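You operate a simulated robot arm through the tools that you are given. There is no shell and no other tool. Be economical: measure what you need, move in short steps, check, and stop when the job is done.

You run a simulated two-armed robot. Do the job below in one go: nothing can be reset, and whatever is moved stays where it is left.

## Task
Lay the masking frame, paint the label panel, then lift the frame off.
Fine: the frame goes square round the panel on the crate lid board; use the stencil brush and paint pad; put brush and frame back. Set down upright: stencil brush. A coat counts when it lies all over at full strength: go over it till it gets no stronger.

The check looks at the end state, three seconds after you hand in, the way a careful person would. Anything else that was tipped, shoved, dropped, spilled or broken makes it a failure. A push-on lid holds only when it is set on centred and level and pressed home; a screw cap is set on level and turned clockwise until tight.

## Robot
Two 7-joint arms with four-finger grippers on one trunk, on a base that drives. Base frame: it is fixed to the floor where the robot stands at the start and does not move with it; the origin is under the middle of the robot, x ahead of it, y to its left, z up; the surface under the hand at the start is at about z = 0.85. Units: m, rad, N and s.
The left shoulder is at the start at [0.04, 0.181, 1.204], the right one opposite. With the tool pointing down near the work surface each hand reaches from about 0.32 to 0.84 m from the robot's upright axis, wherever it stands, measured 20 degrees to its own side. Places, roughly: crate lid board [0.6, -0.4, 0.9]; label panel [0.6, -0.4, 0.9]; paint pad [0.6, -0.2, 0.9]. Payload 3.67 kg a hand.
Tool frame (each hand has its own): the origin (TCP) lies between the finger pads and is the grasp point; the fingertips stand 0.028 m ahead of it; z points along the fingers, y is the line along which they close. Largest opening 0.112 m; the body of the gripper starts 0.073 m behind the TCP.
Orientation is told as [roll, pitch, yaw] about the base's x, y, z axes, in that order, counted from this pose: with the fingers straight down and closing along the base's y, the tool's x points along the base's -x, its y along +y and its z along -z.

## Interface
- The arms move only by the tool apply_moves. It takes "left_targets", "right_targets" or both (then of equal length, played together; a hand with none holds still); each is a list of rows, each an object of numbers (a shift or turn left out is 0, a gripper value left out holds the last): "tx", "ty", "tz": the shift along the base's x, y, z in units of 150 mm (1.0 is 150 mm); "rx", "ry", "rz": the turn, a rotation vector about the base's x, y, z in units of 180 degrees (1.0 is 180 degrees). In form: [{"tx": .., "ty": .., "tz": .., "rx": .., "ry": .., "rz": ..}, ...]. A call has 1 to 10 rows; each row is the pose to reach, as a shift and turn from the pose commanded when the call began. "left_jaw" and "right_jaw" are, for a hand that has rows, the finger opening in m, from 0 to 0.112, set as the call begins (left out, the last holds). A call with a number of a shift or a turn outside -1 to 1 is refused whole. Each row takes 0.2 s and may step no farther than 0.05 m and 0.15 rad from the row before; otherwise, or with a gripper value out of range, the whole call is refused. A pose out of reach is approached as far as the arm can. The call stops where the force on the tool passes 40 N (or 10 N more than at its start, if that is more) or the arm is blocked; 0.2 s more then pass. The fingers move at their own pace and stop on an object; they squeeze with about 28 N. The grip force told is the motor's: it shows also when the fingers shut on nothing. Time passes only in rows, and 0.2 s behind the last, so rows that repeat a pose let the fingers close. The reply holds the time, the measured pose of the TCP, the force on the tool along the base axes, the opening and the grip force, in the units named above and with some noise, with the torque about the TCP (base axes, N m) and any sound that the robot's microphone picked up.
- Cameras (640 x 400 px; columns grow to the right, rows downward): "scene" is now at [0.1057, -0.0189, 1.4374]; the picture's right is [-0.23, -0.97, -0.00], its down [-0.54, 0.13, -0.83] and it looks along [0.81, -0.19, -0.56] (base axes); focal length 234 px, centre (320, 200). "left" rides on the left gripper at [0.06, 0.018, -0.104] in its tool frame; the picture's right is [-0.29, 0.96, 0.00], its down [-0.80, -0.24, -0.55] and it looks along [-0.53, -0.16, 0.83] (tool axes); focal length 234 px, centre (320, 200). "right" rides on the right gripper at [0.06, -0.018, -0.104] in its tool frame; the picture's right is [0.29, 0.96, 0.00], its down [-0.80, 0.24, -0.55] and it looks along [-0.53, 0.16, 0.83] (tool axes); focal length 234 px, centre (320, 200).
- capture(camera): a new picture of that camera. No time passes.
- raise_lower(by): slides the trunk up (or, below 0, down) by that many m; the arms and the scene camera ride with it, the base frame stays. It gives what a move gives, with no picture.
- drive_base(legs): drives the robot by 1 to 6 legs, each [ahead, left, turn to the left] in m, m and rad, along the robot's own axes; the way and the turn of a leg run together, so that a leg with both is an arc; at most 1.5 m and 3.142 rad a leg. The arms and the cameras ride along, it lands a little off, and it stops where it bumps. It gives what a move gives.
- turn_head(pan, tilt): turns the head with the scene camera to pan (to the left, within 1.501 rad either way) and tilt (down, from -0.506 to 1.204), counted from straight ahead of the robot. It gives what a move gives.
- probe_pixels(camera, pixels): for up to 12 pixels [column, row] of the newest picture of that camera ("zoom" is the newest enlarged one), the place [x, y, z] in the base frame of the surface seen there, good to about 0.002 m. No time passes.
- zoom(camera, box): a new picture of the part [left, top, right, bottom] of that camera's present view, enlarged. No time passes.
- job_done(): hands the job in; it is judged then, once.

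Go step by step. Measure first, check grasps and placings, and put right what went wrong. The budget is 80 turns and 58 pictures, counting those below and the enlarged ones. Unless the task says otherwise, let go and move clear before handing in, and close with one line.

The tools are called after "Call:" as name(argument=value, ...) on one line, values as JSON. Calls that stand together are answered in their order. apply_moves: Moves the arms, as the interface text tells. Its arguments: {"type":"object","properties":{"left_targets":{"type":"array","items":{"type":"object","properties":{"tx":{"type":"number"},"ty":{"type":"number"},"tz":{"type":"number"},"rx":{"type":"number"},"ry":{"type":"number"},"rz":{"type":"number"}}}},"left_jaw":{"type":"number"},"right_targets":{"type":"array","items":{"type":"object","properties":{"tx":{"type":"number"},"ty":{"type":"number"},"tz":{"type":"number"},"rx":{"type":"number"},"ry":{"type":"number"},"rz":{"type":"number"}}}},"right_jaw":{"type":"number"}},"required":[]} The other tools are called the same way: raise_lower (by) slides the trunk up or down; drive_base (legs) drives the base; turn_head (pan, tilt) turns the head that bears the scene camera; capture (camera) takes a picture; probe_pixels (camera, pixels) gives the place of the surface under pixels of a picture; zoom (camera, box) takes an enlarged picture of a part of a camera's view; job_done () hands the job in.

At the start:

```text
time: 0.0
left_tcp_pos: [0.5056, 0.0151, 1.2323]
left_ee_rot: [0.001, 0.001, 0.0]
left_wrist_force: [-0.5, -0.1, 0.2]
left_ft_torque: [0.0, 0.0, 0.03]
left_opening: 0.1123
left_grip_force: 0.0
right_tcp_pos: [0.4728, -0.5003, 1.2417]
right_ee_rot: [0.0, 0.0, 0.001]
right_wrist_force: [-0.3, -0.6, -0.4]
right_ft_torque: [-0.01, 0.03, 0.02]
right_opening: 0.112
right_grip_force: 0.1
trunk travel left (down, up): [-0.325, 0.189]
robot x, y, heading: [0.0009, 0.0009, 0.004]
head pan, tilt: [-0.232, 0.59]
```

scene: 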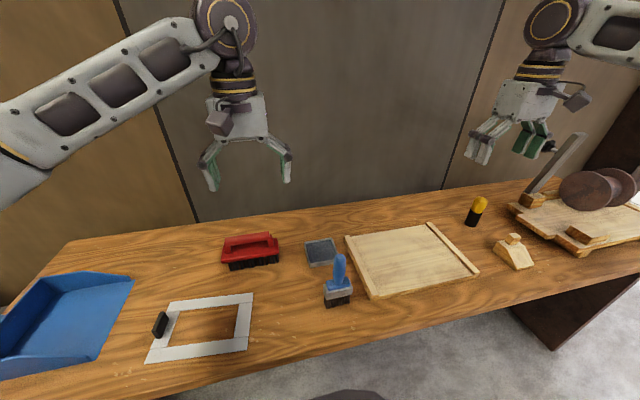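
right: 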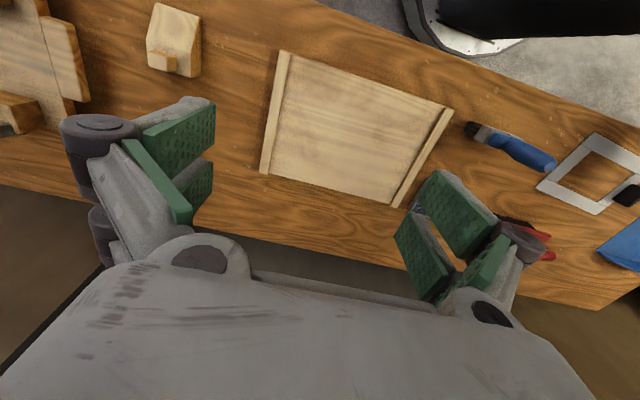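
left: 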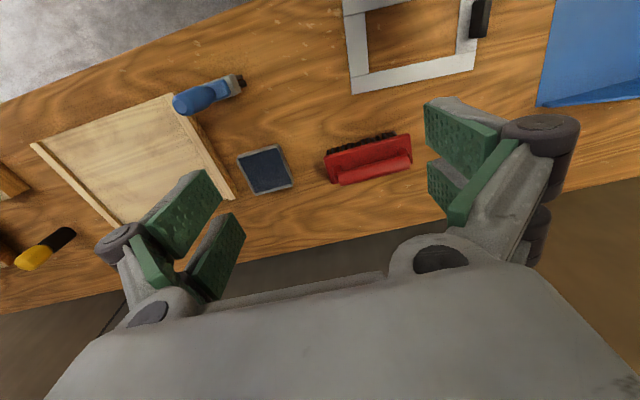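

The frame is at about (200,328), the brush at (338,285), the pad at (320,252) and the board at (410,258). I'll zoom in on each.

Call:
zoom(camera="scene", box=[290, 210, 490, 335])

Call:
zoom(camera="scene", box=[130, 270, 290, 370])

Call:
probe_pixels(camera="scene", pixels=[[170, 303], [253, 293], [248, 350], [146, 362], [180, 312], [237, 303], [233, 339], [170, 348], [160, 318], [155, 330], [215, 325], [280, 300]])

Call:
probe_pixels(camera="scene", pixels=[[345, 237], [428, 223], [478, 272], [372, 299], [306, 243], [333, 239], [337, 262], [311, 266], [339, 258], [338, 290], [325, 305], [351, 302]])

```text
3.20 times, centred on (390, 272) of scene
```

zoom: 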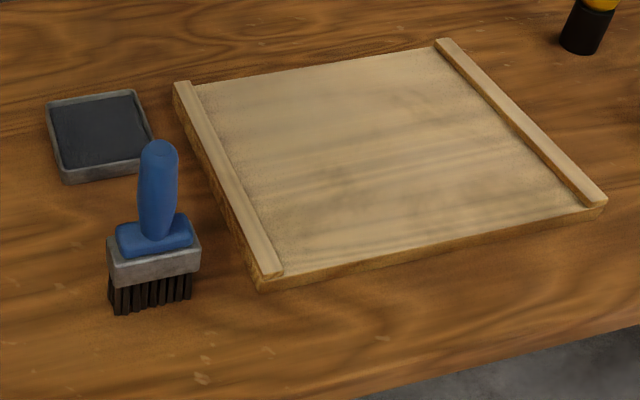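

```text
4.00 times, centred on (210, 320) of scene
```

zoom: 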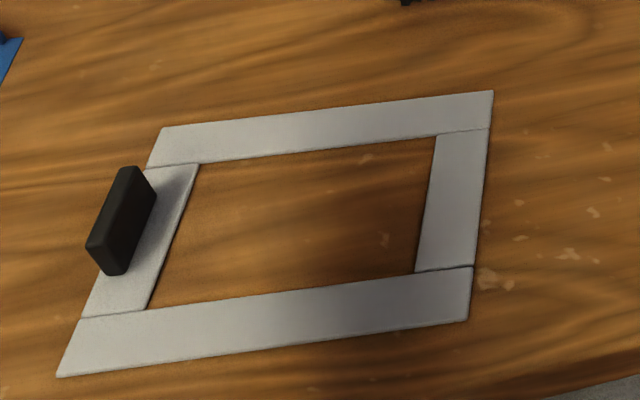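

```text
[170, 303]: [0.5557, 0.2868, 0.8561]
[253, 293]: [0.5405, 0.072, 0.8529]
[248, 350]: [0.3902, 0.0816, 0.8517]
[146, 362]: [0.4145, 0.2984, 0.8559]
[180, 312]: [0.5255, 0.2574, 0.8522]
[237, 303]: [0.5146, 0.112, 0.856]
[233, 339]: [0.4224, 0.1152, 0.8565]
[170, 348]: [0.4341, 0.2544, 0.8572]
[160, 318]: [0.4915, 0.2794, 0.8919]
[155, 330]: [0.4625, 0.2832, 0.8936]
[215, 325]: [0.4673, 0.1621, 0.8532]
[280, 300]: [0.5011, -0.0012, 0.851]
```

```text
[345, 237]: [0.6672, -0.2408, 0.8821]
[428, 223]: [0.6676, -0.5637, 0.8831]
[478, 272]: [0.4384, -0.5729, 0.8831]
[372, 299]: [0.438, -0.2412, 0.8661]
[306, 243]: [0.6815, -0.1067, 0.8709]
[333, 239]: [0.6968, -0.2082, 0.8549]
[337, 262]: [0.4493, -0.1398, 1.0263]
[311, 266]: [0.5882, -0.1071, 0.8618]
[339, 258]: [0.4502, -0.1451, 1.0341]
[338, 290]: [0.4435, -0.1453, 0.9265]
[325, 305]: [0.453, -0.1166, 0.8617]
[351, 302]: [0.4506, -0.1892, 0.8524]
```

The board shows no clear panel outline, so I'll look closer through the right hand camera.

Call:
zoom(camera="right", box=[250, 40, 470, 210])

Call:
zoom(camera="scene", box=[350, 222, 470, 297])

```text
2.35 times, centred on (360, 125) of right
```

zoom: 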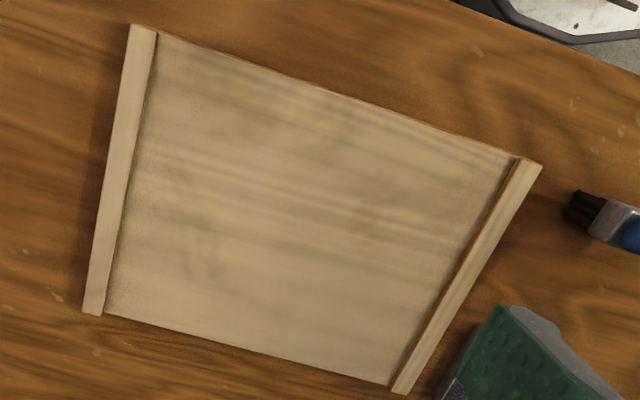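

```text
5.33 times, centred on (410, 260) of scene
```

zoom: 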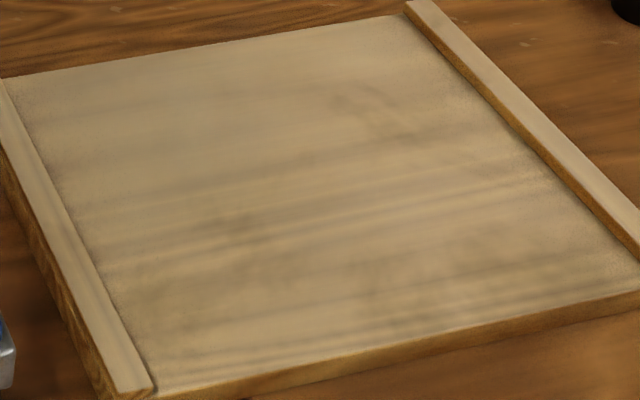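

No panel is marked, so it must be the middle of the board. I'll measure the board edges accurately.

Call:
probe_pixels(camera="zoom", pixels=[[15, 78], [400, 18], [160, 386], [630, 292], [14, 100], [148, 375], [408, 14], [630, 250], [320, 200], [250, 42], [400, 344], [20, 80]])

Call:
zoom(camera="scene", box=[295, 225, 495, 350])

Call:
probe_pixels(camera="zoom", pixels=[[160, 36], [175, 34], [421, -6], [590, 152], [570, 158], [266, 224], [246, 228], [170, 100], [205, 90], [148, 100], [115, 195], [180, 185]])

```text
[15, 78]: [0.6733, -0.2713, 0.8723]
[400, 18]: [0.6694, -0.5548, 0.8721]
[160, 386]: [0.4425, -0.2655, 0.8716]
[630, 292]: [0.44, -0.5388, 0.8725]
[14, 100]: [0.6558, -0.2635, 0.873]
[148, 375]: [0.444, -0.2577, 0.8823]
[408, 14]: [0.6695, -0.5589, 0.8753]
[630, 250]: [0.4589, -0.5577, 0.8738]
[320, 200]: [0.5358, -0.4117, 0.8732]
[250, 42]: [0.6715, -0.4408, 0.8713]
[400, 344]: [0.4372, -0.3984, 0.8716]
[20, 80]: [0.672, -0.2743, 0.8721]
```

```text
3.20 times, centred on (395, 288) of scene
```

zoom: 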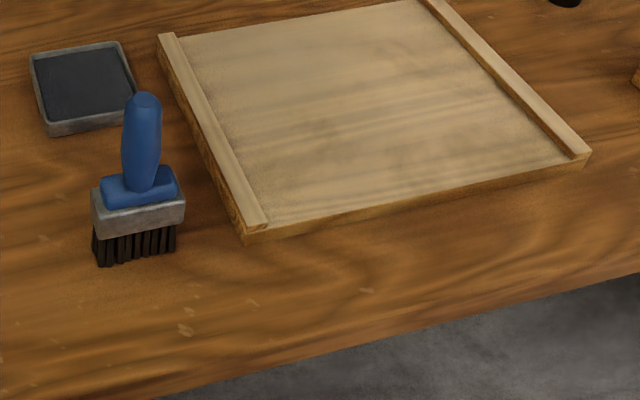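

```text
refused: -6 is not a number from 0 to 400
```

The probe was refused because one pixel was outside the picture. I'll re-probe the board, brush and pad in this zoom, then look at the frame.

Call:
probe_pixels(camera="zoom", pixels=[[160, 38], [176, 35], [588, 154], [570, 159], [264, 222], [247, 228], [143, 97], [143, 130], [143, 165], [105, 190], [182, 180], [140, 215]])

Call:
probe_pixels(camera="zoom", pixels=[[32, 56], [120, 43], [134, 92], [50, 125], [80, 85], [45, 70], [110, 60], [97, 262], [177, 248], [125, 180], [125, 150], [158, 150]])

Call:
zoom(camera="scene", box=[130, 280, 258, 360])

```text
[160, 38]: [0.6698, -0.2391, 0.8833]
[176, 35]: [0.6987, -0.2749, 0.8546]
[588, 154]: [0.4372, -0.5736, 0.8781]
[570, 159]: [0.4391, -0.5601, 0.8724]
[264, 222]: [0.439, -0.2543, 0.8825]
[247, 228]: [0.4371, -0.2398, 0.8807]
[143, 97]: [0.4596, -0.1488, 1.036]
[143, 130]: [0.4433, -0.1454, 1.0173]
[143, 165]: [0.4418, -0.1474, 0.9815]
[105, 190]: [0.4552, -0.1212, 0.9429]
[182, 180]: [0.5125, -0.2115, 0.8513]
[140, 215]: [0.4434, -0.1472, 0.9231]
```

```text
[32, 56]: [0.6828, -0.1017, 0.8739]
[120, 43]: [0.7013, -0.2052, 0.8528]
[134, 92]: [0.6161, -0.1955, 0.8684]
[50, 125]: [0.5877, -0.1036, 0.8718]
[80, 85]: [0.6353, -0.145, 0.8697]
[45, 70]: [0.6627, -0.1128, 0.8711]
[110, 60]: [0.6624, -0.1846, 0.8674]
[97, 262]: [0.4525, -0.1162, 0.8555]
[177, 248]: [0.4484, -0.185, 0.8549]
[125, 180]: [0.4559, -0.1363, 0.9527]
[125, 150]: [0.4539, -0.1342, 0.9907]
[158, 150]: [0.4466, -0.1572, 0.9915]
```

```text
5.00 times, centred on (194, 320) of scene
```

zoom: 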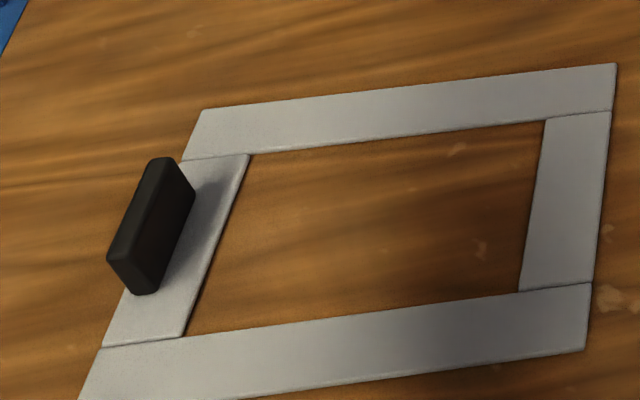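

The board spans x 0.438–0.671 and y −0.240 to −0.574, with its centre at about (0.554, −0.407). I'll measure the frame in this zoom.

Call:
probe_pixels(camera="zoom", pixels=[[205, 114], [612, 67], [583, 346], [84, 396], [186, 332], [246, 158], [542, 122], [519, 288], [155, 162], [118, 250], [175, 165], [132, 262]])

Call:
probe_pixels(camera="zoom", pixels=[[250, 108], [450, 86], [604, 130], [594, 250], [500, 352], [150, 388], [192, 180], [150, 290], [300, 330], [450, 305], [320, 152], [480, 132]])

```text
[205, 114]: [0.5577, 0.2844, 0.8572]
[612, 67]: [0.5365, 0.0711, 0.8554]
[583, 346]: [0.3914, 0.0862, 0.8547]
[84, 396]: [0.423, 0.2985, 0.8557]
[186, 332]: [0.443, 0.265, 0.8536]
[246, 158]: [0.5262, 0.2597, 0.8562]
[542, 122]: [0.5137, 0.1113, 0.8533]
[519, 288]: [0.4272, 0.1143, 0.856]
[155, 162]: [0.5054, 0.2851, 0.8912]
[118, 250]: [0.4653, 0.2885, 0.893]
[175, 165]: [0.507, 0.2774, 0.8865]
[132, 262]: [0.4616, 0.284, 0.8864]
```

```text
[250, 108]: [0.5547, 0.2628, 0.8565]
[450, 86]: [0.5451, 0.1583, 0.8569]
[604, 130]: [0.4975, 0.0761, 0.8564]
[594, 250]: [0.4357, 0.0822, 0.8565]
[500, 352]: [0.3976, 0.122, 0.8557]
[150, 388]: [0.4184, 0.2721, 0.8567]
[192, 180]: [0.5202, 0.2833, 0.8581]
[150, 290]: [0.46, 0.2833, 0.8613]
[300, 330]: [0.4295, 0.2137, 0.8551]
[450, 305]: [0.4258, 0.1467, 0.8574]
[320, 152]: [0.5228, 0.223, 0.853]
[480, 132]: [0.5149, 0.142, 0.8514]
```

The frame is turned about −0.1 rad, and its handle is at about (0.485, 0.284) with its top at 0.893. I'll bring the left hand over the handle at the same yaw.

Call:
apply_moves(left_targets=[{"tx": -0.017, "ty": 0.225, "tz": -0.167, "rz": -0.008}, {"tx": -0.035, "ty": 0.45, "tz": -0.333, "rz": -0.016}, {"tx": -0.052, "ty": 0.675, "tz": -0.5, "rz": -0.024}, {"tx": -0.069, "ty": 0.9, "tz": -0.667, "rz": -0.0318}], left_jaw=0.06)

Call:
apply_moves(left_targets=[{"tx": -0.017, "ty": 0.225, "tz": -0.167}, {"tx": -0.035, "ty": 0.45, "tz": -0.333}, {"tx": -0.052, "ty": 0.675, "tz": -0.5}, {"tx": -0.069, "ty": 0.893, "tz": -0.667}])

Call:
capture(camera="left")

```text
time: 1.0
left_tcp_pos: [0.4978, 0.1495, 1.133]
left_ee_rot: [-0.002, 0.0, -0.1]
left_wrist_force: [0.9, 0.3, 0.0]
left_ft_torque: [-0.03, 0.01, -0.01]
left_opening: 0.06
left_grip_force: 0.0
right_tcp_pos: [0.472, -0.4979, 1.2429]
right_ee_rot: [-0.002, 0.001, 0.0]
right_wrist_force: [0.2, 0.7, 0.2]
right_ft_torque: [-0.08, 0.02, -0.02]
right_opening: 0.1121
right_grip_force: 0.0
trunk travel left (down, up): [-0.325, 0.189]
robot x, y, heading: [-0.0001, -0.003, -0.006]
head pan, tilt: [-0.232, 0.59]
```

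```text
time: 2.0
left_tcp_pos: [0.4874, 0.2879, 1.0314]
left_ee_rot: [-0.003, 0.002, -0.102]
left_wrist_force: [-0.4, -0.2, -0.8]
left_ft_torque: [-0.03, -0.01, 0.01]
left_opening: 0.06
left_grip_force: 0.1
right_tcp_pos: [0.472, -0.4975, 1.2416]
right_ee_rot: [-0.001, 0.0, 0.001]
right_wrist_force: [-0.2, 0.4, 1.3]
right_ft_torque: [-0.01, 0.0, -0.01]
right_opening: 0.112
right_grip_force: 0.0
trunk travel left (down, up): [-0.325, 0.189]
robot x, y, heading: [-0.0009, -0.0001, -0.004]
head pan, tilt: [-0.232, 0.59]
```

```text
48 pictures are left
```

left: 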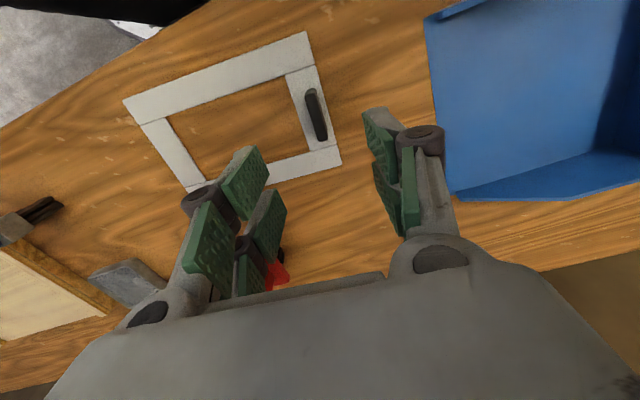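

The handle shows at about (315,113). I'll probe its edges and the frame.

Call:
zoom(camera="left", box=[110, 20, 366, 200])

Call:
probe_pixels(camera="left", pixels=[[309, 91], [316, 93], [319, 139], [325, 138], [125, 103], [304, 34], [340, 162], [189, 190], [142, 126], [287, 75], [307, 153], [170, 117]])

```text
2.22 times, centred on (238, 110) of left
```

zoom: 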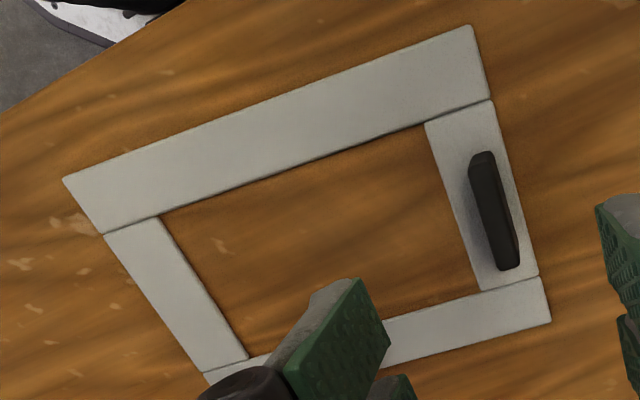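

```text
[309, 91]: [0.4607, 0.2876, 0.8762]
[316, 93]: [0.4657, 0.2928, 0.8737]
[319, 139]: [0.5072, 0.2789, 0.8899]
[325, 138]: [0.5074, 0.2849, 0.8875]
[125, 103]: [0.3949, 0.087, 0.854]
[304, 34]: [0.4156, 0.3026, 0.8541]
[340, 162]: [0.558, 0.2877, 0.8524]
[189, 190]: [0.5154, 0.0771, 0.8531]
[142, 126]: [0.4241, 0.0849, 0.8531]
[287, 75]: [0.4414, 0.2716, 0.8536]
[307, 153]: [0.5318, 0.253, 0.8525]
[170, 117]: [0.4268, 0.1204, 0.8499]
```

The frame centre works out at (0.4767, 0.1873), yaw −0.1, with the handle on its centreline. I'll go down and grip it.

Call:
apply_moves(left_targets=[{"tz": -0.25}, {"tz": -0.5}, {"ty": -0.007, "tz": -0.75}, {"ty": -0.007, "tz": -0.94}], left_jaw=0.045)

Call:
apply_moves(left_targets=[{"tz": 0}, {"tz": 0}, {"tz": 0}], left_jaw=0.0)

Call:
capture(camera="left")

```text
time: 3.0
left_tcp_pos: [0.4867, 0.283, 0.8881]
left_ee_rot: [-0.001, 0.001, -0.101]
left_wrist_force: [-0.5, 0.2, -0.7]
left_ft_torque: [-0.03, 0.01, 0.01]
left_opening: 0.0449
left_grip_force: 0.0
right_tcp_pos: [0.473, -0.499, 1.2412]
right_ee_rot: [-0.001, 0.001, 0.0]
right_wrist_force: [-0.4, -0.1, 0.6]
right_ft_torque: [-0.01, -0.02, 0.0]
right_opening: 0.1118
right_grip_force: 0.1
trunk travel left (down, up): [-0.325, 0.189]
robot x, y, heading: [0.0005, 0.0015, -0.002]
head pan, tilt: [-0.232, 0.59]
```

```text
time: 3.8
left_tcp_pos: [0.4858, 0.2822, 0.8895]
left_ee_rot: [0.0, 0.001, -0.1]
left_wrist_force: [0.2, -0.2, -0.2]
left_ft_torque: [0.01, 0.08, 0.05]
left_opening: 0.0117
left_grip_force: 28.1
right_tcp_pos: [0.4722, -0.4993, 1.241]
right_ee_rot: [0.001, 0.0, 0.0]
right_wrist_force: [0.6, -0.1, 0.5]
right_ft_torque: [0.02, 0.01, 0.0]
right_opening: 0.1119
right_grip_force: 0.1
trunk travel left (down, up): [-0.325, 0.189]
robot x, y, heading: [0.0005, 0.0003, -0.004]
head pan, tilt: [-0.232, 0.59]
```

```text
46 pictures are left
```

left: 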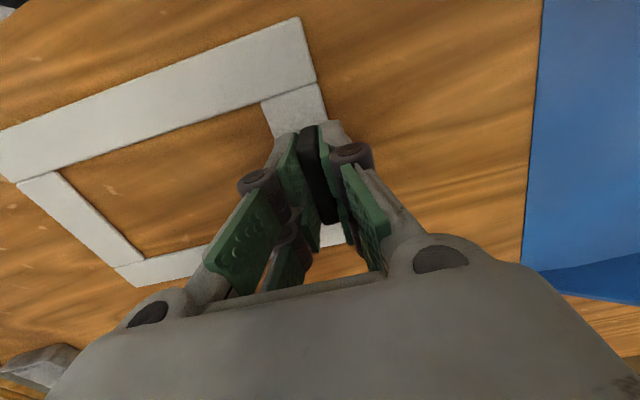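

Gripped, with an opening of 0.0117. I'll lift it and move the right hand further out of the way.

Call:
apply_moves(left_targets=[{"tz": 0.1}, {"tz": 0.3}, {"tz": 0.6}, {"tz": 0.93}], right_targets=[{"ty": -0.2, "tx": -0.1}, {"ty": -0.4, "tx": -0.2}, {"ty": -0.6, "tx": -0.3}, {"ty": -0.8, "tx": -0.4}])

Call:
capture(camera="scene")

```text
time: 4.8
left_tcp_pos: [0.4863, 0.2802, 1.0301]
left_ee_rot: [0.002, -0.001, -0.1]
left_wrist_force: [-0.4, -0.1, -1.9]
left_ft_torque: [0.11, -0.01, -0.01]
left_opening: 0.012
left_grip_force: 28.2
right_tcp_pos: [0.4113, -0.6211, 1.239]
right_ee_rot: [0.002, -0.001, 0.0]
right_wrist_force: [-0.2, -0.4, -1.0]
right_ft_torque: [0.01, 0.02, 0.0]
right_opening: 0.1123
right_grip_force: 0.0
trunk travel left (down, up): [-0.325, 0.189]
robot x, y, heading: [0.0031, -0.0008, -0.001]
head pan, tilt: [-0.232, 0.59]
```

```text
45 pictures are left
```

scene: 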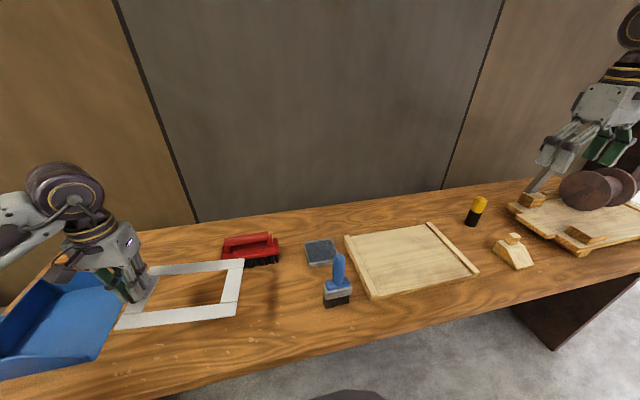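

The frame is held level. I'll carry it higher toward the board and square it up on the way.

Call:
apply_moves(left_targets=[{"tz": 0.25, "tx": 0.1}, {"tz": 0.5, "tx": 0.2, "rz": 0.01}, {"tz": 0.6, "tx": 0.3, "ty": -0.25, "rz": 0.02}, {"tz": 0.6, "tx": 0.4, "ty": -0.5, "rz": 0.0318}, {"tz": 0.6, "tx": 0.45, "ty": -0.75, "rz": 0.0318}, {"tz": 0.6, "tx": 0.45, "ty": -1.0, "rz": 0.0318}])

Call:
apply_moves(left_targets=[{"ty": -0.25}, {"ty": -0.5}, {"ty": -0.75}, {"ty": -1.0}])

Call:
apply_moves(left_targets=[{"ty": -0.25}, {"ty": -0.5}, {"ty": -0.75}, {"ty": -1.0}])

Call:
apply_moves(left_targets=[{"ty": -0.25}, {"ty": -0.5}, {"ty": -0.75}, {"ty": -0.92}])

Call:
capture(camera="scene")

Call:
capture(camera="left")

```text
time: 6.2
left_tcp_pos: [0.5556, 0.1333, 1.1231]
left_ee_rot: [0.003, -0.001, 0.003]
left_wrist_force: [-0.1, 0.2, -1.6]
left_ft_torque: [0.1, 0.02, -0.02]
left_opening: 0.012
left_grip_force: 28.0
right_tcp_pos: [0.413, -0.6207, 1.238]
right_ee_rot: [0.0, -0.002, -0.001]
right_wrist_force: [0.5, -0.8, -0.2]
right_ft_torque: [0.04, 0.02, -0.02]
right_opening: 0.1123
right_grip_force: 0.0
trunk travel left (down, up): [-0.325, 0.189]
robot x, y, heading: [-0.0001, -0.0015, -0.002]
head pan, tilt: [-0.232, 0.59]
```

```text
time: 7.2
left_tcp_pos: [0.5541, -0.0189, 1.1211]
left_ee_rot: [0.002, 0.0, 0.003]
left_wrist_force: [-0.1, -0.7, -0.6]
left_ft_torque: [0.09, -0.03, 0.0]
left_opening: 0.0118
left_grip_force: 28.0
right_tcp_pos: [0.4111, -0.6213, 1.2375]
right_ee_rot: [0.0, 0.0, -0.001]
right_wrist_force: [-0.2, -0.8, -1.0]
right_ft_torque: [0.04, -0.01, -0.01]
right_opening: 0.112
right_grip_force: 0.1
trunk travel left (down, up): [-0.325, 0.189]
robot x, y, heading: [-0.0005, 0.0032, 0.004]
head pan, tilt: [-0.232, 0.59]
```

```text
time: 8.2
left_tcp_pos: [0.5529, -0.1697, 1.1197]
left_ee_rot: [0.002, -0.001, 0.001]
left_wrist_force: [1.3, -1.5, -1.6]
left_ft_torque: [0.14, 0.04, -0.01]
left_opening: 0.0116
left_grip_force: 28.3
right_tcp_pos: [0.4118, -0.6206, 1.2371]
right_ee_rot: [0.003, 0.0, 0.001]
right_wrist_force: [0.0, -0.6, -0.3]
right_ft_torque: [0.02, 0.01, -0.02]
right_opening: 0.1118
right_grip_force: 0.1
trunk travel left (down, up): [-0.325, 0.189]
robot x, y, heading: [-0.0013, -0.0016, -0.003]
head pan, tilt: [-0.232, 0.59]
```

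```text
time: 9.2
left_tcp_pos: [0.5533, -0.2432, 1.1193]
left_ee_rot: [0.001, 0.0, 0.0]
left_wrist_force: [0.3, 0.2, -1.0]
left_ft_torque: [0.12, -0.03, 0.01]
left_opening: 0.0119
left_grip_force: 28.0
left hand out of reach, approached as far as the arm can: row 3, 4
right_tcp_pos: [0.4106, -0.6189, 1.2389]
right_ee_rot: [0.0, -0.001, 0.001]
right_wrist_force: [0.1, -0.4, -0.3]
right_ft_torque: [-0.02, 0.0, -0.03]
right_opening: 0.1123
right_grip_force: 0.1
trunk travel left (down, up): [-0.325, 0.189]
robot x, y, heading: [-0.0005, -0.0002, 0.0]
head pan, tilt: [-0.232, 0.59]
```

```text
44 pictures are left
```

scene: 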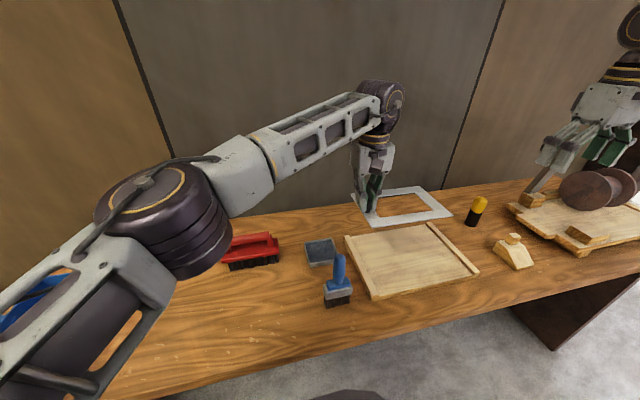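

```text
43 pictures are left
```

left: 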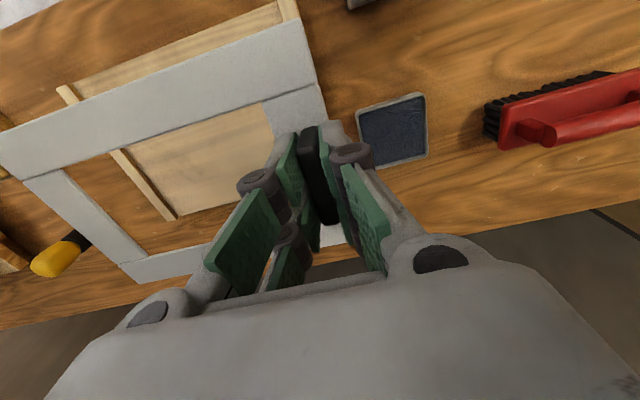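

The left arm stops short at y = −0.243. I'll drive the base 0.17 m to the right so the left hand can reach.

Call:
drive_base(legs=[[0, -0.17, 0]])

Call:
capture(camera="scene")

```text
time: 10.7
left_tcp_pos: [0.5541, -0.4118, 1.1188]
left_ee_rot: [-0.001, 0.001, 0.0]
left_wrist_force: [-0.7, 1.4, -1.3]
left_ft_torque: [0.09, -0.03, 0.0]
left_opening: 0.0116
left_grip_force: 27.6
right_tcp_pos: [0.4117, -0.7883, 1.2412]
right_ee_rot: [-0.002, 0.001, 0.0]
right_wrist_force: [0.5, -0.2, 0.6]
right_ft_torque: [0.01, 0.02, 0.01]
right_opening: 0.1119
right_grip_force: 0.0
trunk travel left (down, up): [-0.325, 0.189]
robot x, y, heading: [-0.0035, -0.1691, 0.0]
head pan, tilt: [-0.232, 0.59]
```

```text
42 pictures are left
```

scene: 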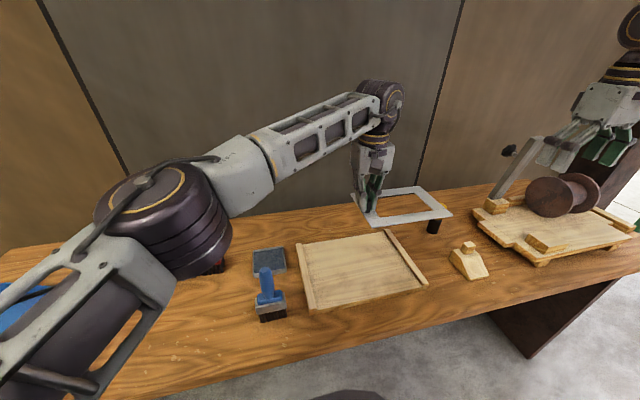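

The left hand now reads y = −0.412. I'll move it +0.10 and check where it really lands.

Call:
apply_moves(left_targets=[{"ty": 0.23}, {"ty": 0.46}, {"ty": 0.69}, {"ty": 0.69}])

```text
time: 11.7
left_tcp_pos: [0.5524, -0.3084, 1.1196]
left_ee_rot: [0.002, 0.0, 0.0]
left_wrist_force: [-0.1, -0.5, -1.3]
left_ft_torque: [0.09, 0.02, 0.02]
left_opening: 0.012
left_grip_force: 27.5
right_tcp_pos: [0.4112, -0.7895, 1.2395]
right_ee_rot: [-0.001, 0.0, 0.0]
right_wrist_force: [-0.3, -0.1, 0.4]
right_ft_torque: [0.02, 0.01, -0.01]
right_opening: 0.112
right_grip_force: 0.0
trunk travel left (down, up): [-0.325, 0.189]
robot x, y, heading: [0.004, -0.171, -0.005]
head pan, tilt: [-0.232, 0.59]
```

It landed at y = −0.308. I'll lower the frame to just above the board and measure.

Call:
apply_moves(left_targets=[{"tz": -0.25}, {"tz": -0.5}, {"tz": -0.75}, {"tz": -1.0}])

Call:
apply_moves(left_targets=[{"tz": -0.15}, {"tz": -0.27}, {"tz": -0.27}])

Call:
zoom(camera="scene", box=[270, 210, 462, 330])

```text
time: 12.7
left_tcp_pos: [0.553, -0.3091, 0.9703]
left_ee_rot: [0.001, 0.002, 0.001]
left_wrist_force: [-0.5, -0.7, -1.5]
left_ft_torque: [0.07, 0.03, -0.02]
left_opening: 0.0116
left_grip_force: 27.9
right_tcp_pos: [0.4123, -0.7884, 1.2399]
right_ee_rot: [0.0, 0.0, 0.0]
right_wrist_force: [0.7, 0.1, -0.4]
right_ft_torque: [0.01, 0.03, 0.02]
right_opening: 0.1119
right_grip_force: 0.1
trunk travel left (down, up): [-0.325, 0.189]
robot x, y, heading: [-0.0008, -0.1714, 0.001]
head pan, tilt: [-0.232, 0.59]
```

```text
time: 13.5
left_tcp_pos: [0.5518, -0.309, 0.93]
left_ee_rot: [0.001, -0.002, 0.001]
left_wrist_force: [-0.5, -0.4, -1.6]
left_ft_torque: [0.11, -0.01, -0.03]
left_opening: 0.0118
left_grip_force: 27.3
right_tcp_pos: [0.4105, -0.7883, 1.2393]
right_ee_rot: [-0.001, 0.0, -0.001]
right_wrist_force: [0.3, -0.3, -0.4]
right_ft_torque: [-0.01, -0.01, 0.01]
right_opening: 0.112
right_grip_force: 0.0
trunk travel left (down, up): [-0.325, 0.189]
robot x, y, heading: [0.0008, -0.1707, -0.001]
head pan, tilt: [-0.232, 0.59]
```

```text
3.33 times, centred on (366, 270) of scene
```

zoom: 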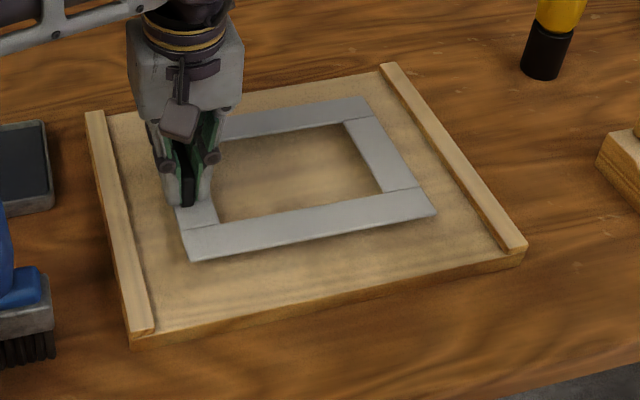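

Now I'll probe the frame's corners and the board's corners here.

Call:
probe_pixels(camera="zoom", pixels=[[193, 258], [433, 212], [366, 98], [300, 236], [400, 165], [300, 111], [86, 112], [131, 336], [524, 246], [390, 64], [153, 326], [502, 253]])

Call:
probe_pixels(camera="zoom", pixels=[[220, 250], [410, 216], [375, 114], [425, 195], [240, 123], [340, 103], [220, 221], [381, 190], [200, 334], [450, 278], [112, 200], [460, 170]])

```text
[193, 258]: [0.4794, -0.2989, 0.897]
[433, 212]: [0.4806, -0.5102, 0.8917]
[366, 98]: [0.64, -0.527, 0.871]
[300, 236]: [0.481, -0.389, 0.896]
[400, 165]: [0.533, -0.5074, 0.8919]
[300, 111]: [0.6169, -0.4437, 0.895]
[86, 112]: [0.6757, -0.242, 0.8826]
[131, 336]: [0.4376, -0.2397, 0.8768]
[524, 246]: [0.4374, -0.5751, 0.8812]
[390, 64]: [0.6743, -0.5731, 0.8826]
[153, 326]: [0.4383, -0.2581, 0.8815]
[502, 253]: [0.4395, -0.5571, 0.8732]
```

```text
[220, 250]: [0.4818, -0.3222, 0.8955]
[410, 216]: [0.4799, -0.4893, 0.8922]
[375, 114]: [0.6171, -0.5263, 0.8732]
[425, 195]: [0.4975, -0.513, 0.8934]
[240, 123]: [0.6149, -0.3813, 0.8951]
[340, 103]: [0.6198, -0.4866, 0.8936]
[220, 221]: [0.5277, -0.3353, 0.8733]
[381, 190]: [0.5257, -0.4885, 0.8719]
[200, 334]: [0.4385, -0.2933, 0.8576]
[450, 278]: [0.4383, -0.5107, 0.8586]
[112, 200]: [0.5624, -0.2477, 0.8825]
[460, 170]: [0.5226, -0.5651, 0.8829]
```

The frame is square to the board and about 4 mm short in x. I'll take one close look for panel markings before setting it down.

Call:
apply_moves(left_targets=[{"tx": 0.027, "ty": -0.008}, {"tx": 0.027, "ty": -0.008}])

Call:
zoom(camera="scene", box=[320, 235, 400, 285])

Call:
capture(camera="left")

```text
time: 14.1
left_tcp_pos: [0.5566, -0.3103, 0.9296]
left_ee_rot: [0.0, -0.002, -0.003]
left_wrist_force: [0.0, -1.3, -0.7]
left_ft_torque: [0.1, 0.0, 0.0]
left_opening: 0.0116
left_grip_force: 28.2
right_tcp_pos: [0.4115, -0.789, 1.2389]
right_ee_rot: [-0.001, 0.001, 0.0]
right_wrist_force: [0.8, -0.2, 0.3]
right_ft_torque: [0.02, 0.0, -0.03]
right_opening: 0.1122
right_grip_force: 0.1
trunk travel left (down, up): [-0.325, 0.189]
robot x, y, heading: [-0.0004, -0.1681, 0.001]
head pan, tilt: [-0.232, 0.59]
```

```text
8.00 times, centred on (360, 260) of scene
```

zoom: 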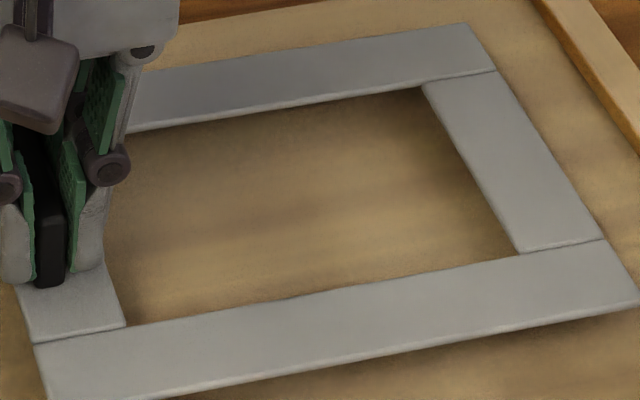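

```text
39 pictures are left
```

left: 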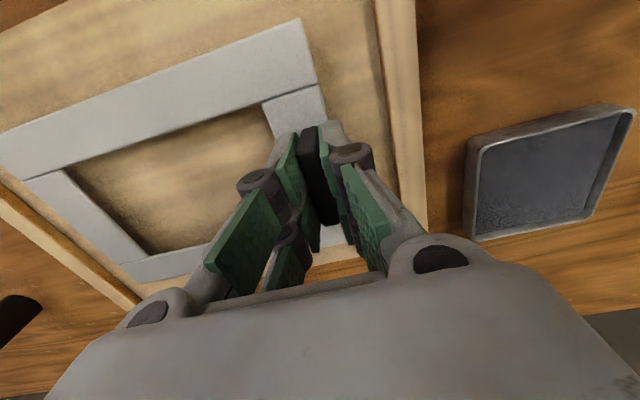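

No panel marking, so I'll centre on the board. I'm setting the frame down and letting go.

Call:
apply_moves(left_targets=[{"tz": -0.06}, {"tz": -0.1}, {"tz": -0.125}, {"tz": -0.135}, {"tz": -0.135}])

```text
time: 15.3
left_tcp_pos: [0.5567, -0.3108, 0.9086]
left_ee_rot: [-0.001, -0.001, 0.0]
left_wrist_force: [0.1, 0.6, 12.8]
left_ft_torque: [0.03, 0.75, -0.06]
left_opening: 0.0118
left_grip_force: 27.4
right_tcp_pos: [0.4105, -0.7894, 1.2404]
right_ee_rot: [0.001, -0.001, 0.0]
right_wrist_force: [0.1, 0.0, -0.1]
right_ft_torque: [-0.03, 0.0, 0.0]
right_opening: 0.1121
right_grip_force: 0.0
trunk travel left (down, up): [-0.325, 0.189]
robot x, y, heading: [-0.0008, -0.1693, -0.002]
head pan, tilt: [-0.232, 0.59]
```

There's 12.8 N of contact. I'll ease off, open up and lift clear.

Call:
apply_moves(left_targets=[{"tz": 0.012}, {"tz": 0.012}, {"tz": 0.012}, {"tz": 0.012}])

Call:
apply_moves(left_targets=[{"tz": 0}, {"tz": 0}, {"tz": 0.2}, {"tz": 0.5}, {"tz": 0.8}, {"tz": 1.0}], left_jaw=0.04)

Call:
apply_moves(left_targets=[{"ty": 0.25, "tz": 0.2}, {"ty": 0.5, "tz": 0.4}, {"ty": 0.75, "tz": 0.6}, {"ty": 1.0, "tz": 0.8}])

Call:
apply_moves(left_targets=[{"ty": 0.3}, {"ty": 0.6}, {"ty": 0.8}, {"ty": 1.0}])

Call:
zoom(camera="scene", box=[238, 210, 462, 350])

```text
time: 16.3
left_tcp_pos: [0.5574, -0.3096, 0.9103]
left_ee_rot: [0.001, 0.001, 0.001]
left_wrist_force: [-0.1, 0.7, 0.5]
left_ft_torque: [0.02, -0.1, 0.02]
left_opening: 0.012
left_grip_force: 28.1
right_tcp_pos: [0.4102, -0.789, 1.2398]
right_ee_rot: [0.0, -0.001, 0.0]
right_wrist_force: [-0.2, 0.2, 0.5]
right_ft_torque: [0.01, -0.01, 0.02]
right_opening: 0.1118
right_grip_force: 0.0
trunk travel left (down, up): [-0.325, 0.189]
robot x, y, heading: [-0.0016, -0.1724, 0.002]
head pan, tilt: [-0.232, 0.59]
```

```text
time: 17.7
left_tcp_pos: [0.5569, -0.3098, 1.0608]
left_ee_rot: [0.0, 0.0, -0.001]
left_wrist_force: [-0.2, -0.6, 0.0]
left_ft_torque: [0.02, -0.04, 0.02]
left_opening: 0.0401
left_grip_force: 0.0
right_tcp_pos: [0.4101, -0.7892, 1.2403]
right_ee_rot: [0.0, 0.0, -0.001]
right_wrist_force: [0.1, 0.3, -0.1]
right_ft_torque: [-0.03, -0.04, 0.0]
right_opening: 0.112
right_grip_force: 0.0
trunk travel left (down, up): [-0.325, 0.189]
robot x, y, heading: [0.0018, -0.1743, -0.002]
head pan, tilt: [-0.232, 0.59]
```

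```text
time: 18.7
left_tcp_pos: [0.5559, -0.1564, 1.1826]
left_ee_rot: [-0.002, -0.002, 0.0]
left_wrist_force: [-1.0, -0.5, 0.3]
left_ft_torque: [-0.01, 0.03, 0.01]
left_opening: 0.0401
left_grip_force: 0.0
right_tcp_pos: [0.4099, -0.7874, 1.241]
right_ee_rot: [-0.002, -0.001, 0.0]
right_wrist_force: [-0.2, 0.1, -1.0]
right_ft_torque: [-0.04, -0.03, -0.02]
right_opening: 0.1118
right_grip_force: 0.2
trunk travel left (down, up): [-0.325, 0.189]
robot x, y, heading: [0.0017, -0.1735, 0.003]
head pan, tilt: [-0.232, 0.59]
```

```text
time: 19.7
left_tcp_pos: [0.5597, -0.0052, 1.1807]
left_ee_rot: [-0.002, -0.001, 0.0]
left_wrist_force: [0.0, 0.9, 0.3]
left_ft_torque: [-0.07, 0.04, 0.02]
left_opening: 0.0401
left_grip_force: 0.2
right_tcp_pos: [0.4104, -0.7864, 1.2408]
right_ee_rot: [-0.002, 0.001, 0.0]
right_wrist_force: [0.3, -0.2, 0.8]
right_ft_torque: [-0.03, 0.02, 0.0]
right_opening: 0.1118
right_grip_force: 0.1
trunk travel left (down, up): [-0.325, 0.189]
robot x, y, heading: [0.0001, -0.1711, -0.002]
head pan, tilt: [-0.232, 0.59]
```

```text
2.86 times, centred on (350, 280) of scene
```

zoom: 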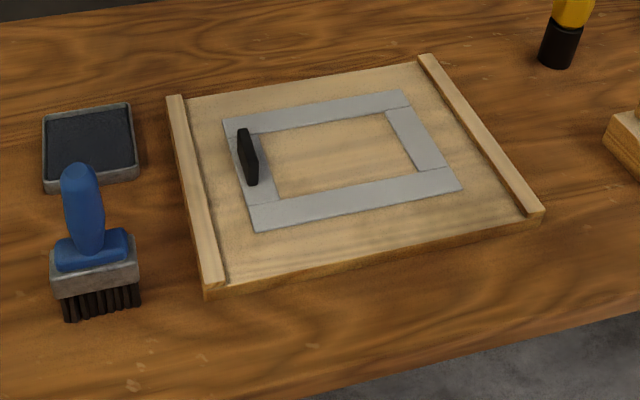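

Call:
probe_pixels(camera="zoom", pixels=[[224, 120], [407, 92], [461, 187], [255, 230], [166, 98], [208, 291], [541, 212], [428, 56], [258, 131], [388, 112], [420, 171], [278, 196]])

Call:
probe_pixels(camera="zoom", pixels=[[340, 214], [300, 112], [435, 143], [235, 160], [205, 285], [538, 206], [170, 98], [44, 118], [128, 106], [138, 178], [48, 186], [90, 145]])

Call:
probe_pixels(camera="zoom", pixels=[[80, 170], [80, 200], [68, 200], [102, 200], [85, 240], [62, 280], [130, 270], [66, 318], [138, 302], [100, 312], [55, 245], [128, 235]])

```text
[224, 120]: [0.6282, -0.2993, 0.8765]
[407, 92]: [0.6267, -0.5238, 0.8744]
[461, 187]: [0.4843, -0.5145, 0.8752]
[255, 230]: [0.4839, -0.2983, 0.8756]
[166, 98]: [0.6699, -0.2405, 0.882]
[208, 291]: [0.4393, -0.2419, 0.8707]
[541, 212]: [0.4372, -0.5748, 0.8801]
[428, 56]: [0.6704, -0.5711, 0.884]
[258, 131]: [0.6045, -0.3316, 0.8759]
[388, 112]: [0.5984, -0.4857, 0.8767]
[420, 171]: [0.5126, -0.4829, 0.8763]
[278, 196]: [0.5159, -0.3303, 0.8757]
```

```text
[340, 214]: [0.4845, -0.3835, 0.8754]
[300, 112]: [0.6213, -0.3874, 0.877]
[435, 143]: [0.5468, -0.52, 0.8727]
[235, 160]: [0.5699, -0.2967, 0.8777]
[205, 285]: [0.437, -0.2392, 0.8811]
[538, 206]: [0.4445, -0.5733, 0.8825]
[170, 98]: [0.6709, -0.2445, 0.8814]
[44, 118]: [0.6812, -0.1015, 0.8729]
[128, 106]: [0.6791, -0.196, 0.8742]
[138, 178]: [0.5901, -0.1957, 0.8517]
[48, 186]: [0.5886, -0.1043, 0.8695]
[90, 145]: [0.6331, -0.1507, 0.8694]
```

```text
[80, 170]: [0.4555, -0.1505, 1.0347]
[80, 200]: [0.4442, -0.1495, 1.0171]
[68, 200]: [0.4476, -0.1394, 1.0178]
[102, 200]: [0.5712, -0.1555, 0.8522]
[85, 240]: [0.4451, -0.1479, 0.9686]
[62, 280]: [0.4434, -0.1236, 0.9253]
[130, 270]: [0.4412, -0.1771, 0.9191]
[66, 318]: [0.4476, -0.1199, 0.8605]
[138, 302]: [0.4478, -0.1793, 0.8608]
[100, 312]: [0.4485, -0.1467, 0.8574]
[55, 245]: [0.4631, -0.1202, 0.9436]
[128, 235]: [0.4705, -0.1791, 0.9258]
```

The frame sits centred on the board, x 0.484–0.6275 and y −0.297 to −0.516. The brush axis is at about (0.456, −0.149), so I'll bring the right hand over it and move the left away.

Call:
apply_moves(right_targets=[{"ty": 0.25, "tx": 0.1}, {"ty": 0.5, "tx": 0.2}, {"ty": 0.75, "tx": 0.3}, {"ty": 1.0, "tx": 0.3}], left_targets=[{"ty": 0.25}, {"ty": 0.5}, {"ty": 0.75}, {"ty": 1.0}], right_jaw=0.06)

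Call:
apply_moves(right_targets=[{"ty": 0.25}, {"ty": 0.5}, {"ty": 0.75}, {"ty": 1.0}], left_targets=[{"ty": 0.1}, {"ty": 0.2}, {"ty": 0.3}, {"ty": 0.4}])

Call:
apply_moves(right_targets=[{"ty": 0.25}, {"ty": 0.5}, {"ty": 0.75}, {"ty": 1.0}])

Call:
apply_moves(right_targets=[{"ty": 0.25}, {"ty": 0.5}, {"ty": 0.75}, {"ty": 1.0}])

Call:
apply_moves(right_targets=[{"ty": 0.25}, {"ty": 0.27, "tz": -0.25}, {"ty": 0.27, "tz": -0.5}, {"ty": 0.27, "tz": -0.75}])

Call:
capture(camera="right")

Call:
capture(camera="scene")

```text
time: 20.7
left_tcp_pos: [0.5569, 0.1433, 1.181]
left_ee_rot: [0.0, -0.001, 0.0]
left_wrist_force: [0.0, 0.0, -0.5]
left_ft_torque: [-0.04, 0.0, -0.02]
left_opening: 0.0402
left_grip_force: 0.0
right_tcp_pos: [0.4552, -0.6346, 1.2416]
right_ee_rot: [0.0, 0.001, 0.0]
right_wrist_force: [0.3, 0.4, 0.9]
right_ft_torque: [-0.08, -0.01, 0.02]
right_opening: 0.0602
right_grip_force: 0.0
trunk travel left (down, up): [-0.325, 0.189]
robot x, y, heading: [0.0005, -0.1691, -0.0]
head pan, tilt: [-0.232, 0.59]
```

```text
time: 21.7
left_tcp_pos: [0.558, 0.2038, 1.1799]
left_ee_rot: [-0.002, 0.0, 0.0]
left_wrist_force: [-0.8, 0.4, -0.5]
left_ft_torque: [-0.05, -0.02, 0.01]
left_opening: 0.04
left_grip_force: 0.1
right_tcp_pos: [0.4566, -0.4861, 1.2403]
right_ee_rot: [-0.001, 0.0, -0.001]
right_wrist_force: [0.3, 0.4, -0.3]
right_ft_torque: [-0.07, -0.01, 0.01]
right_opening: 0.0598
right_grip_force: 0.0
trunk travel left (down, up): [-0.325, 0.189]
robot x, y, heading: [0.0022, -0.1709, 0.002]
head pan, tilt: [-0.232, 0.59]
```

```text
time: 22.7
left_tcp_pos: [0.5571, 0.2041, 1.1801]
left_ee_rot: [-0.001, 0.001, 0.0]
left_wrist_force: [0.2, 0.7, -0.1]
left_ft_torque: [-0.04, 0.01, 0.02]
left_opening: 0.04
left_grip_force: 0.1
right_tcp_pos: [0.4548, -0.3335, 1.2412]
right_ee_rot: [0.001, 0.0, 0.002]
right_wrist_force: [-1.3, 0.3, 0.7]
right_ft_torque: [-0.01, -0.01, -0.01]
right_opening: 0.0602
right_grip_force: 0.1
trunk travel left (down, up): [-0.325, 0.189]
robot x, y, heading: [0.0028, -0.1693, -0.002]
head pan, tilt: [-0.232, 0.59]
```

```text
time: 23.7
left_tcp_pos: [0.558, 0.2002, 1.1807]
left_ee_rot: [-0.001, 0.0, 0.001]
left_wrist_force: [-0.2, 0.2, -0.3]
left_ft_torque: [-0.01, 0.0, -0.01]
left_opening: 0.0399
left_grip_force: 0.0
right_tcp_pos: [0.4578, -0.239, 1.241]
right_ee_rot: [-0.001, 0.0, 0.0]
right_wrist_force: [0.4, 0.5, -0.1]
right_ft_torque: [-0.03, 0.02, -0.01]
right_opening: 0.0602
right_grip_force: 0.0
right hand out of reach, approached as far as the arm can: row 3, 4
trunk travel left (down, up): [-0.325, 0.189]
robot x, y, heading: [-0.0029, -0.1697, -0.003]
head pan, tilt: [-0.232, 0.59]
```

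```text
time: 24.7
left_tcp_pos: [0.5586, 0.2018, 1.1802]
left_ee_rot: [-0.001, 0.002, 0.001]
left_wrist_force: [0.3, -0.3, 1.0]
left_ft_torque: [0.03, 0.01, 0.04]
left_opening: 0.0399
left_grip_force: 0.0
right_tcp_pos: [0.4499, -0.2157, 1.1567]
right_ee_rot: [0.001, 0.0, 0.0]
right_wrist_force: [0.3, -0.2, -1.3]
right_ft_torque: [-0.03, 0.03, 0.01]
right_opening: 0.06
right_grip_force: 0.1
right hand out of reach, approached as far as the arm can: row 1, 2, 3, 4
trunk travel left (down, up): [-0.325, 0.189]
robot x, y, heading: [0.0023, -0.1678, -0.002]
head pan, tilt: [-0.232, 0.59]
```

```text
37 pictures are left
```

right: 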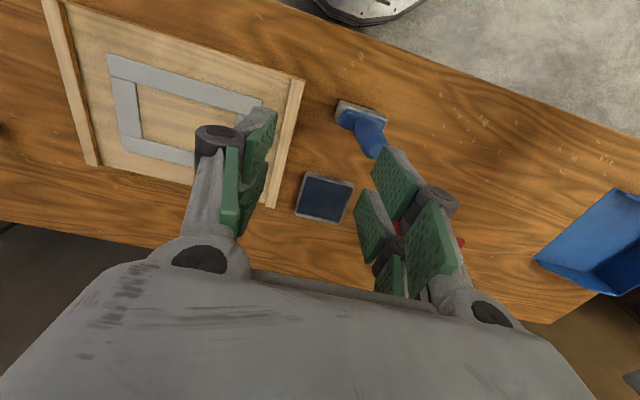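

```text
36 pictures are left
```

scene: 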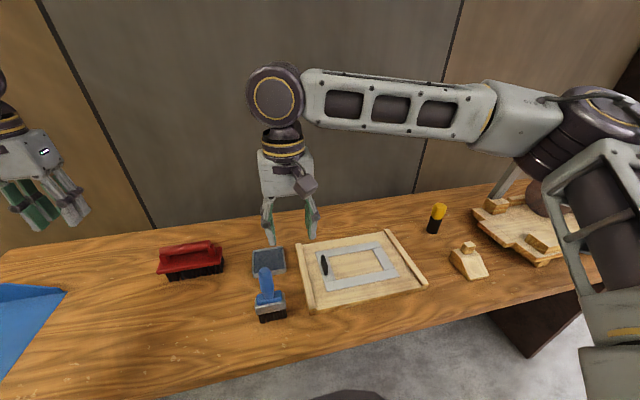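

The right arm can't cross that far from here. I'll drive the base back left 0.2 m so brush, pad and board are all in easy reach of the right hand.

Call:
drive_base(legs=[[0, 0.2, 0]])

Call:
apply_moves(right_targets=[{"ty": 0}, {"ty": 0}])

```text
time: 26.3
left_tcp_pos: [0.5579, 0.4031, 1.1814]
left_ee_rot: [-0.001, 0.0, 0.0]
left_wrist_force: [0.4, -0.4, 0.5]
left_ft_torque: [0.02, 0.0, -0.02]
left_opening: 0.04
left_grip_force: 0.0
right_tcp_pos: [0.4478, -0.0124, 1.1592]
right_ee_rot: [0.0, 0.002, 0.001]
right_wrist_force: [-0.4, -0.5, -0.8]
right_ft_torque: [0.03, -0.04, 0.01]
right_opening: 0.06
right_grip_force: 0.1
trunk travel left (down, up): [-0.325, 0.189]
robot x, y, heading: [-0.0009, 0.0289, -0.003]
head pan, tilt: [-0.232, 0.59]
```

```text
time: 26.9
left_tcp_pos: [0.5579, 0.4033, 1.1809]
left_ee_rot: [-0.001, -0.001, 0.001]
left_wrist_force: [1.2, -0.2, -0.3]
left_ft_torque: [-0.03, -0.01, 0.01]
left_opening: 0.0401
left_grip_force: 0.0
right_tcp_pos: [0.4481, -0.0109, 1.1572]
right_ee_rot: [0.0, 0.001, 0.001]
right_wrist_force: [0.1, -0.8, 0.1]
right_ft_torque: [-0.01, 0.0, 0.02]
right_opening: 0.06
right_grip_force: 0.2
trunk travel left (down, up): [-0.325, 0.189]
robot x, y, heading: [0.0011, 0.0318, -0.004]
head pan, tilt: [-0.232, 0.59]
```

Now I'll move over the brush axis at (0.456, −0.149).

Call:
apply_moves(right_targets=[{"ty": -0.25}, {"ty": -0.5}, {"ty": -0.75, "tx": 0.03}, {"ty": -0.92, "tx": 0.053}, {"ty": -0.92, "tx": 0.053}])

Call:
capture(camera="right")

Call:
zoom(camera="scene", box=[270, 210, 430, 310])

```text
time: 28.1
left_tcp_pos: [0.5573, 0.4056, 1.1812]
left_ee_rot: [0.001, 0.001, 0.0]
left_wrist_force: [0.5, -0.1, -0.6]
left_ft_torque: [-0.02, -0.01, -0.01]
left_opening: 0.0401
left_grip_force: 0.0
right_tcp_pos: [0.454, -0.1483, 1.1579]
right_ee_rot: [0.002, -0.001, 0.0]
right_wrist_force: [0.7, 0.2, 0.2]
right_ft_torque: [0.01, 0.0, -0.01]
right_opening: 0.0599
right_grip_force: 0.0
trunk travel left (down, up): [-0.325, 0.189]
robot x, y, heading: [-0.0005, 0.03, -0.003]
head pan, tilt: [-0.232, 0.59]
```

```text
35 pictures are left
```

right: 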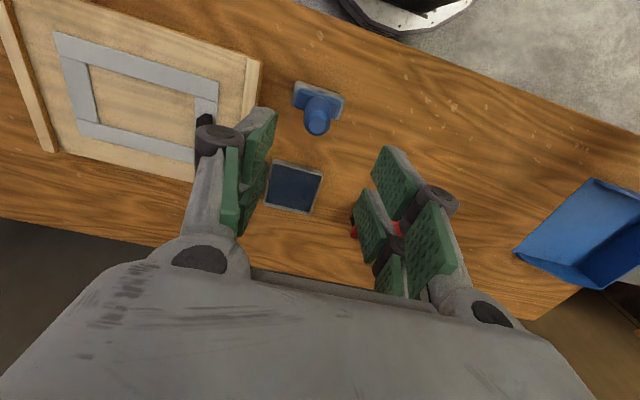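

```text
4.00 times, centred on (350, 260) of scene
```

zoom: 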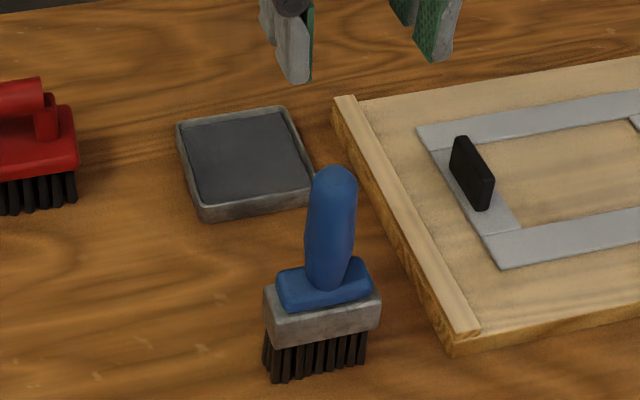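

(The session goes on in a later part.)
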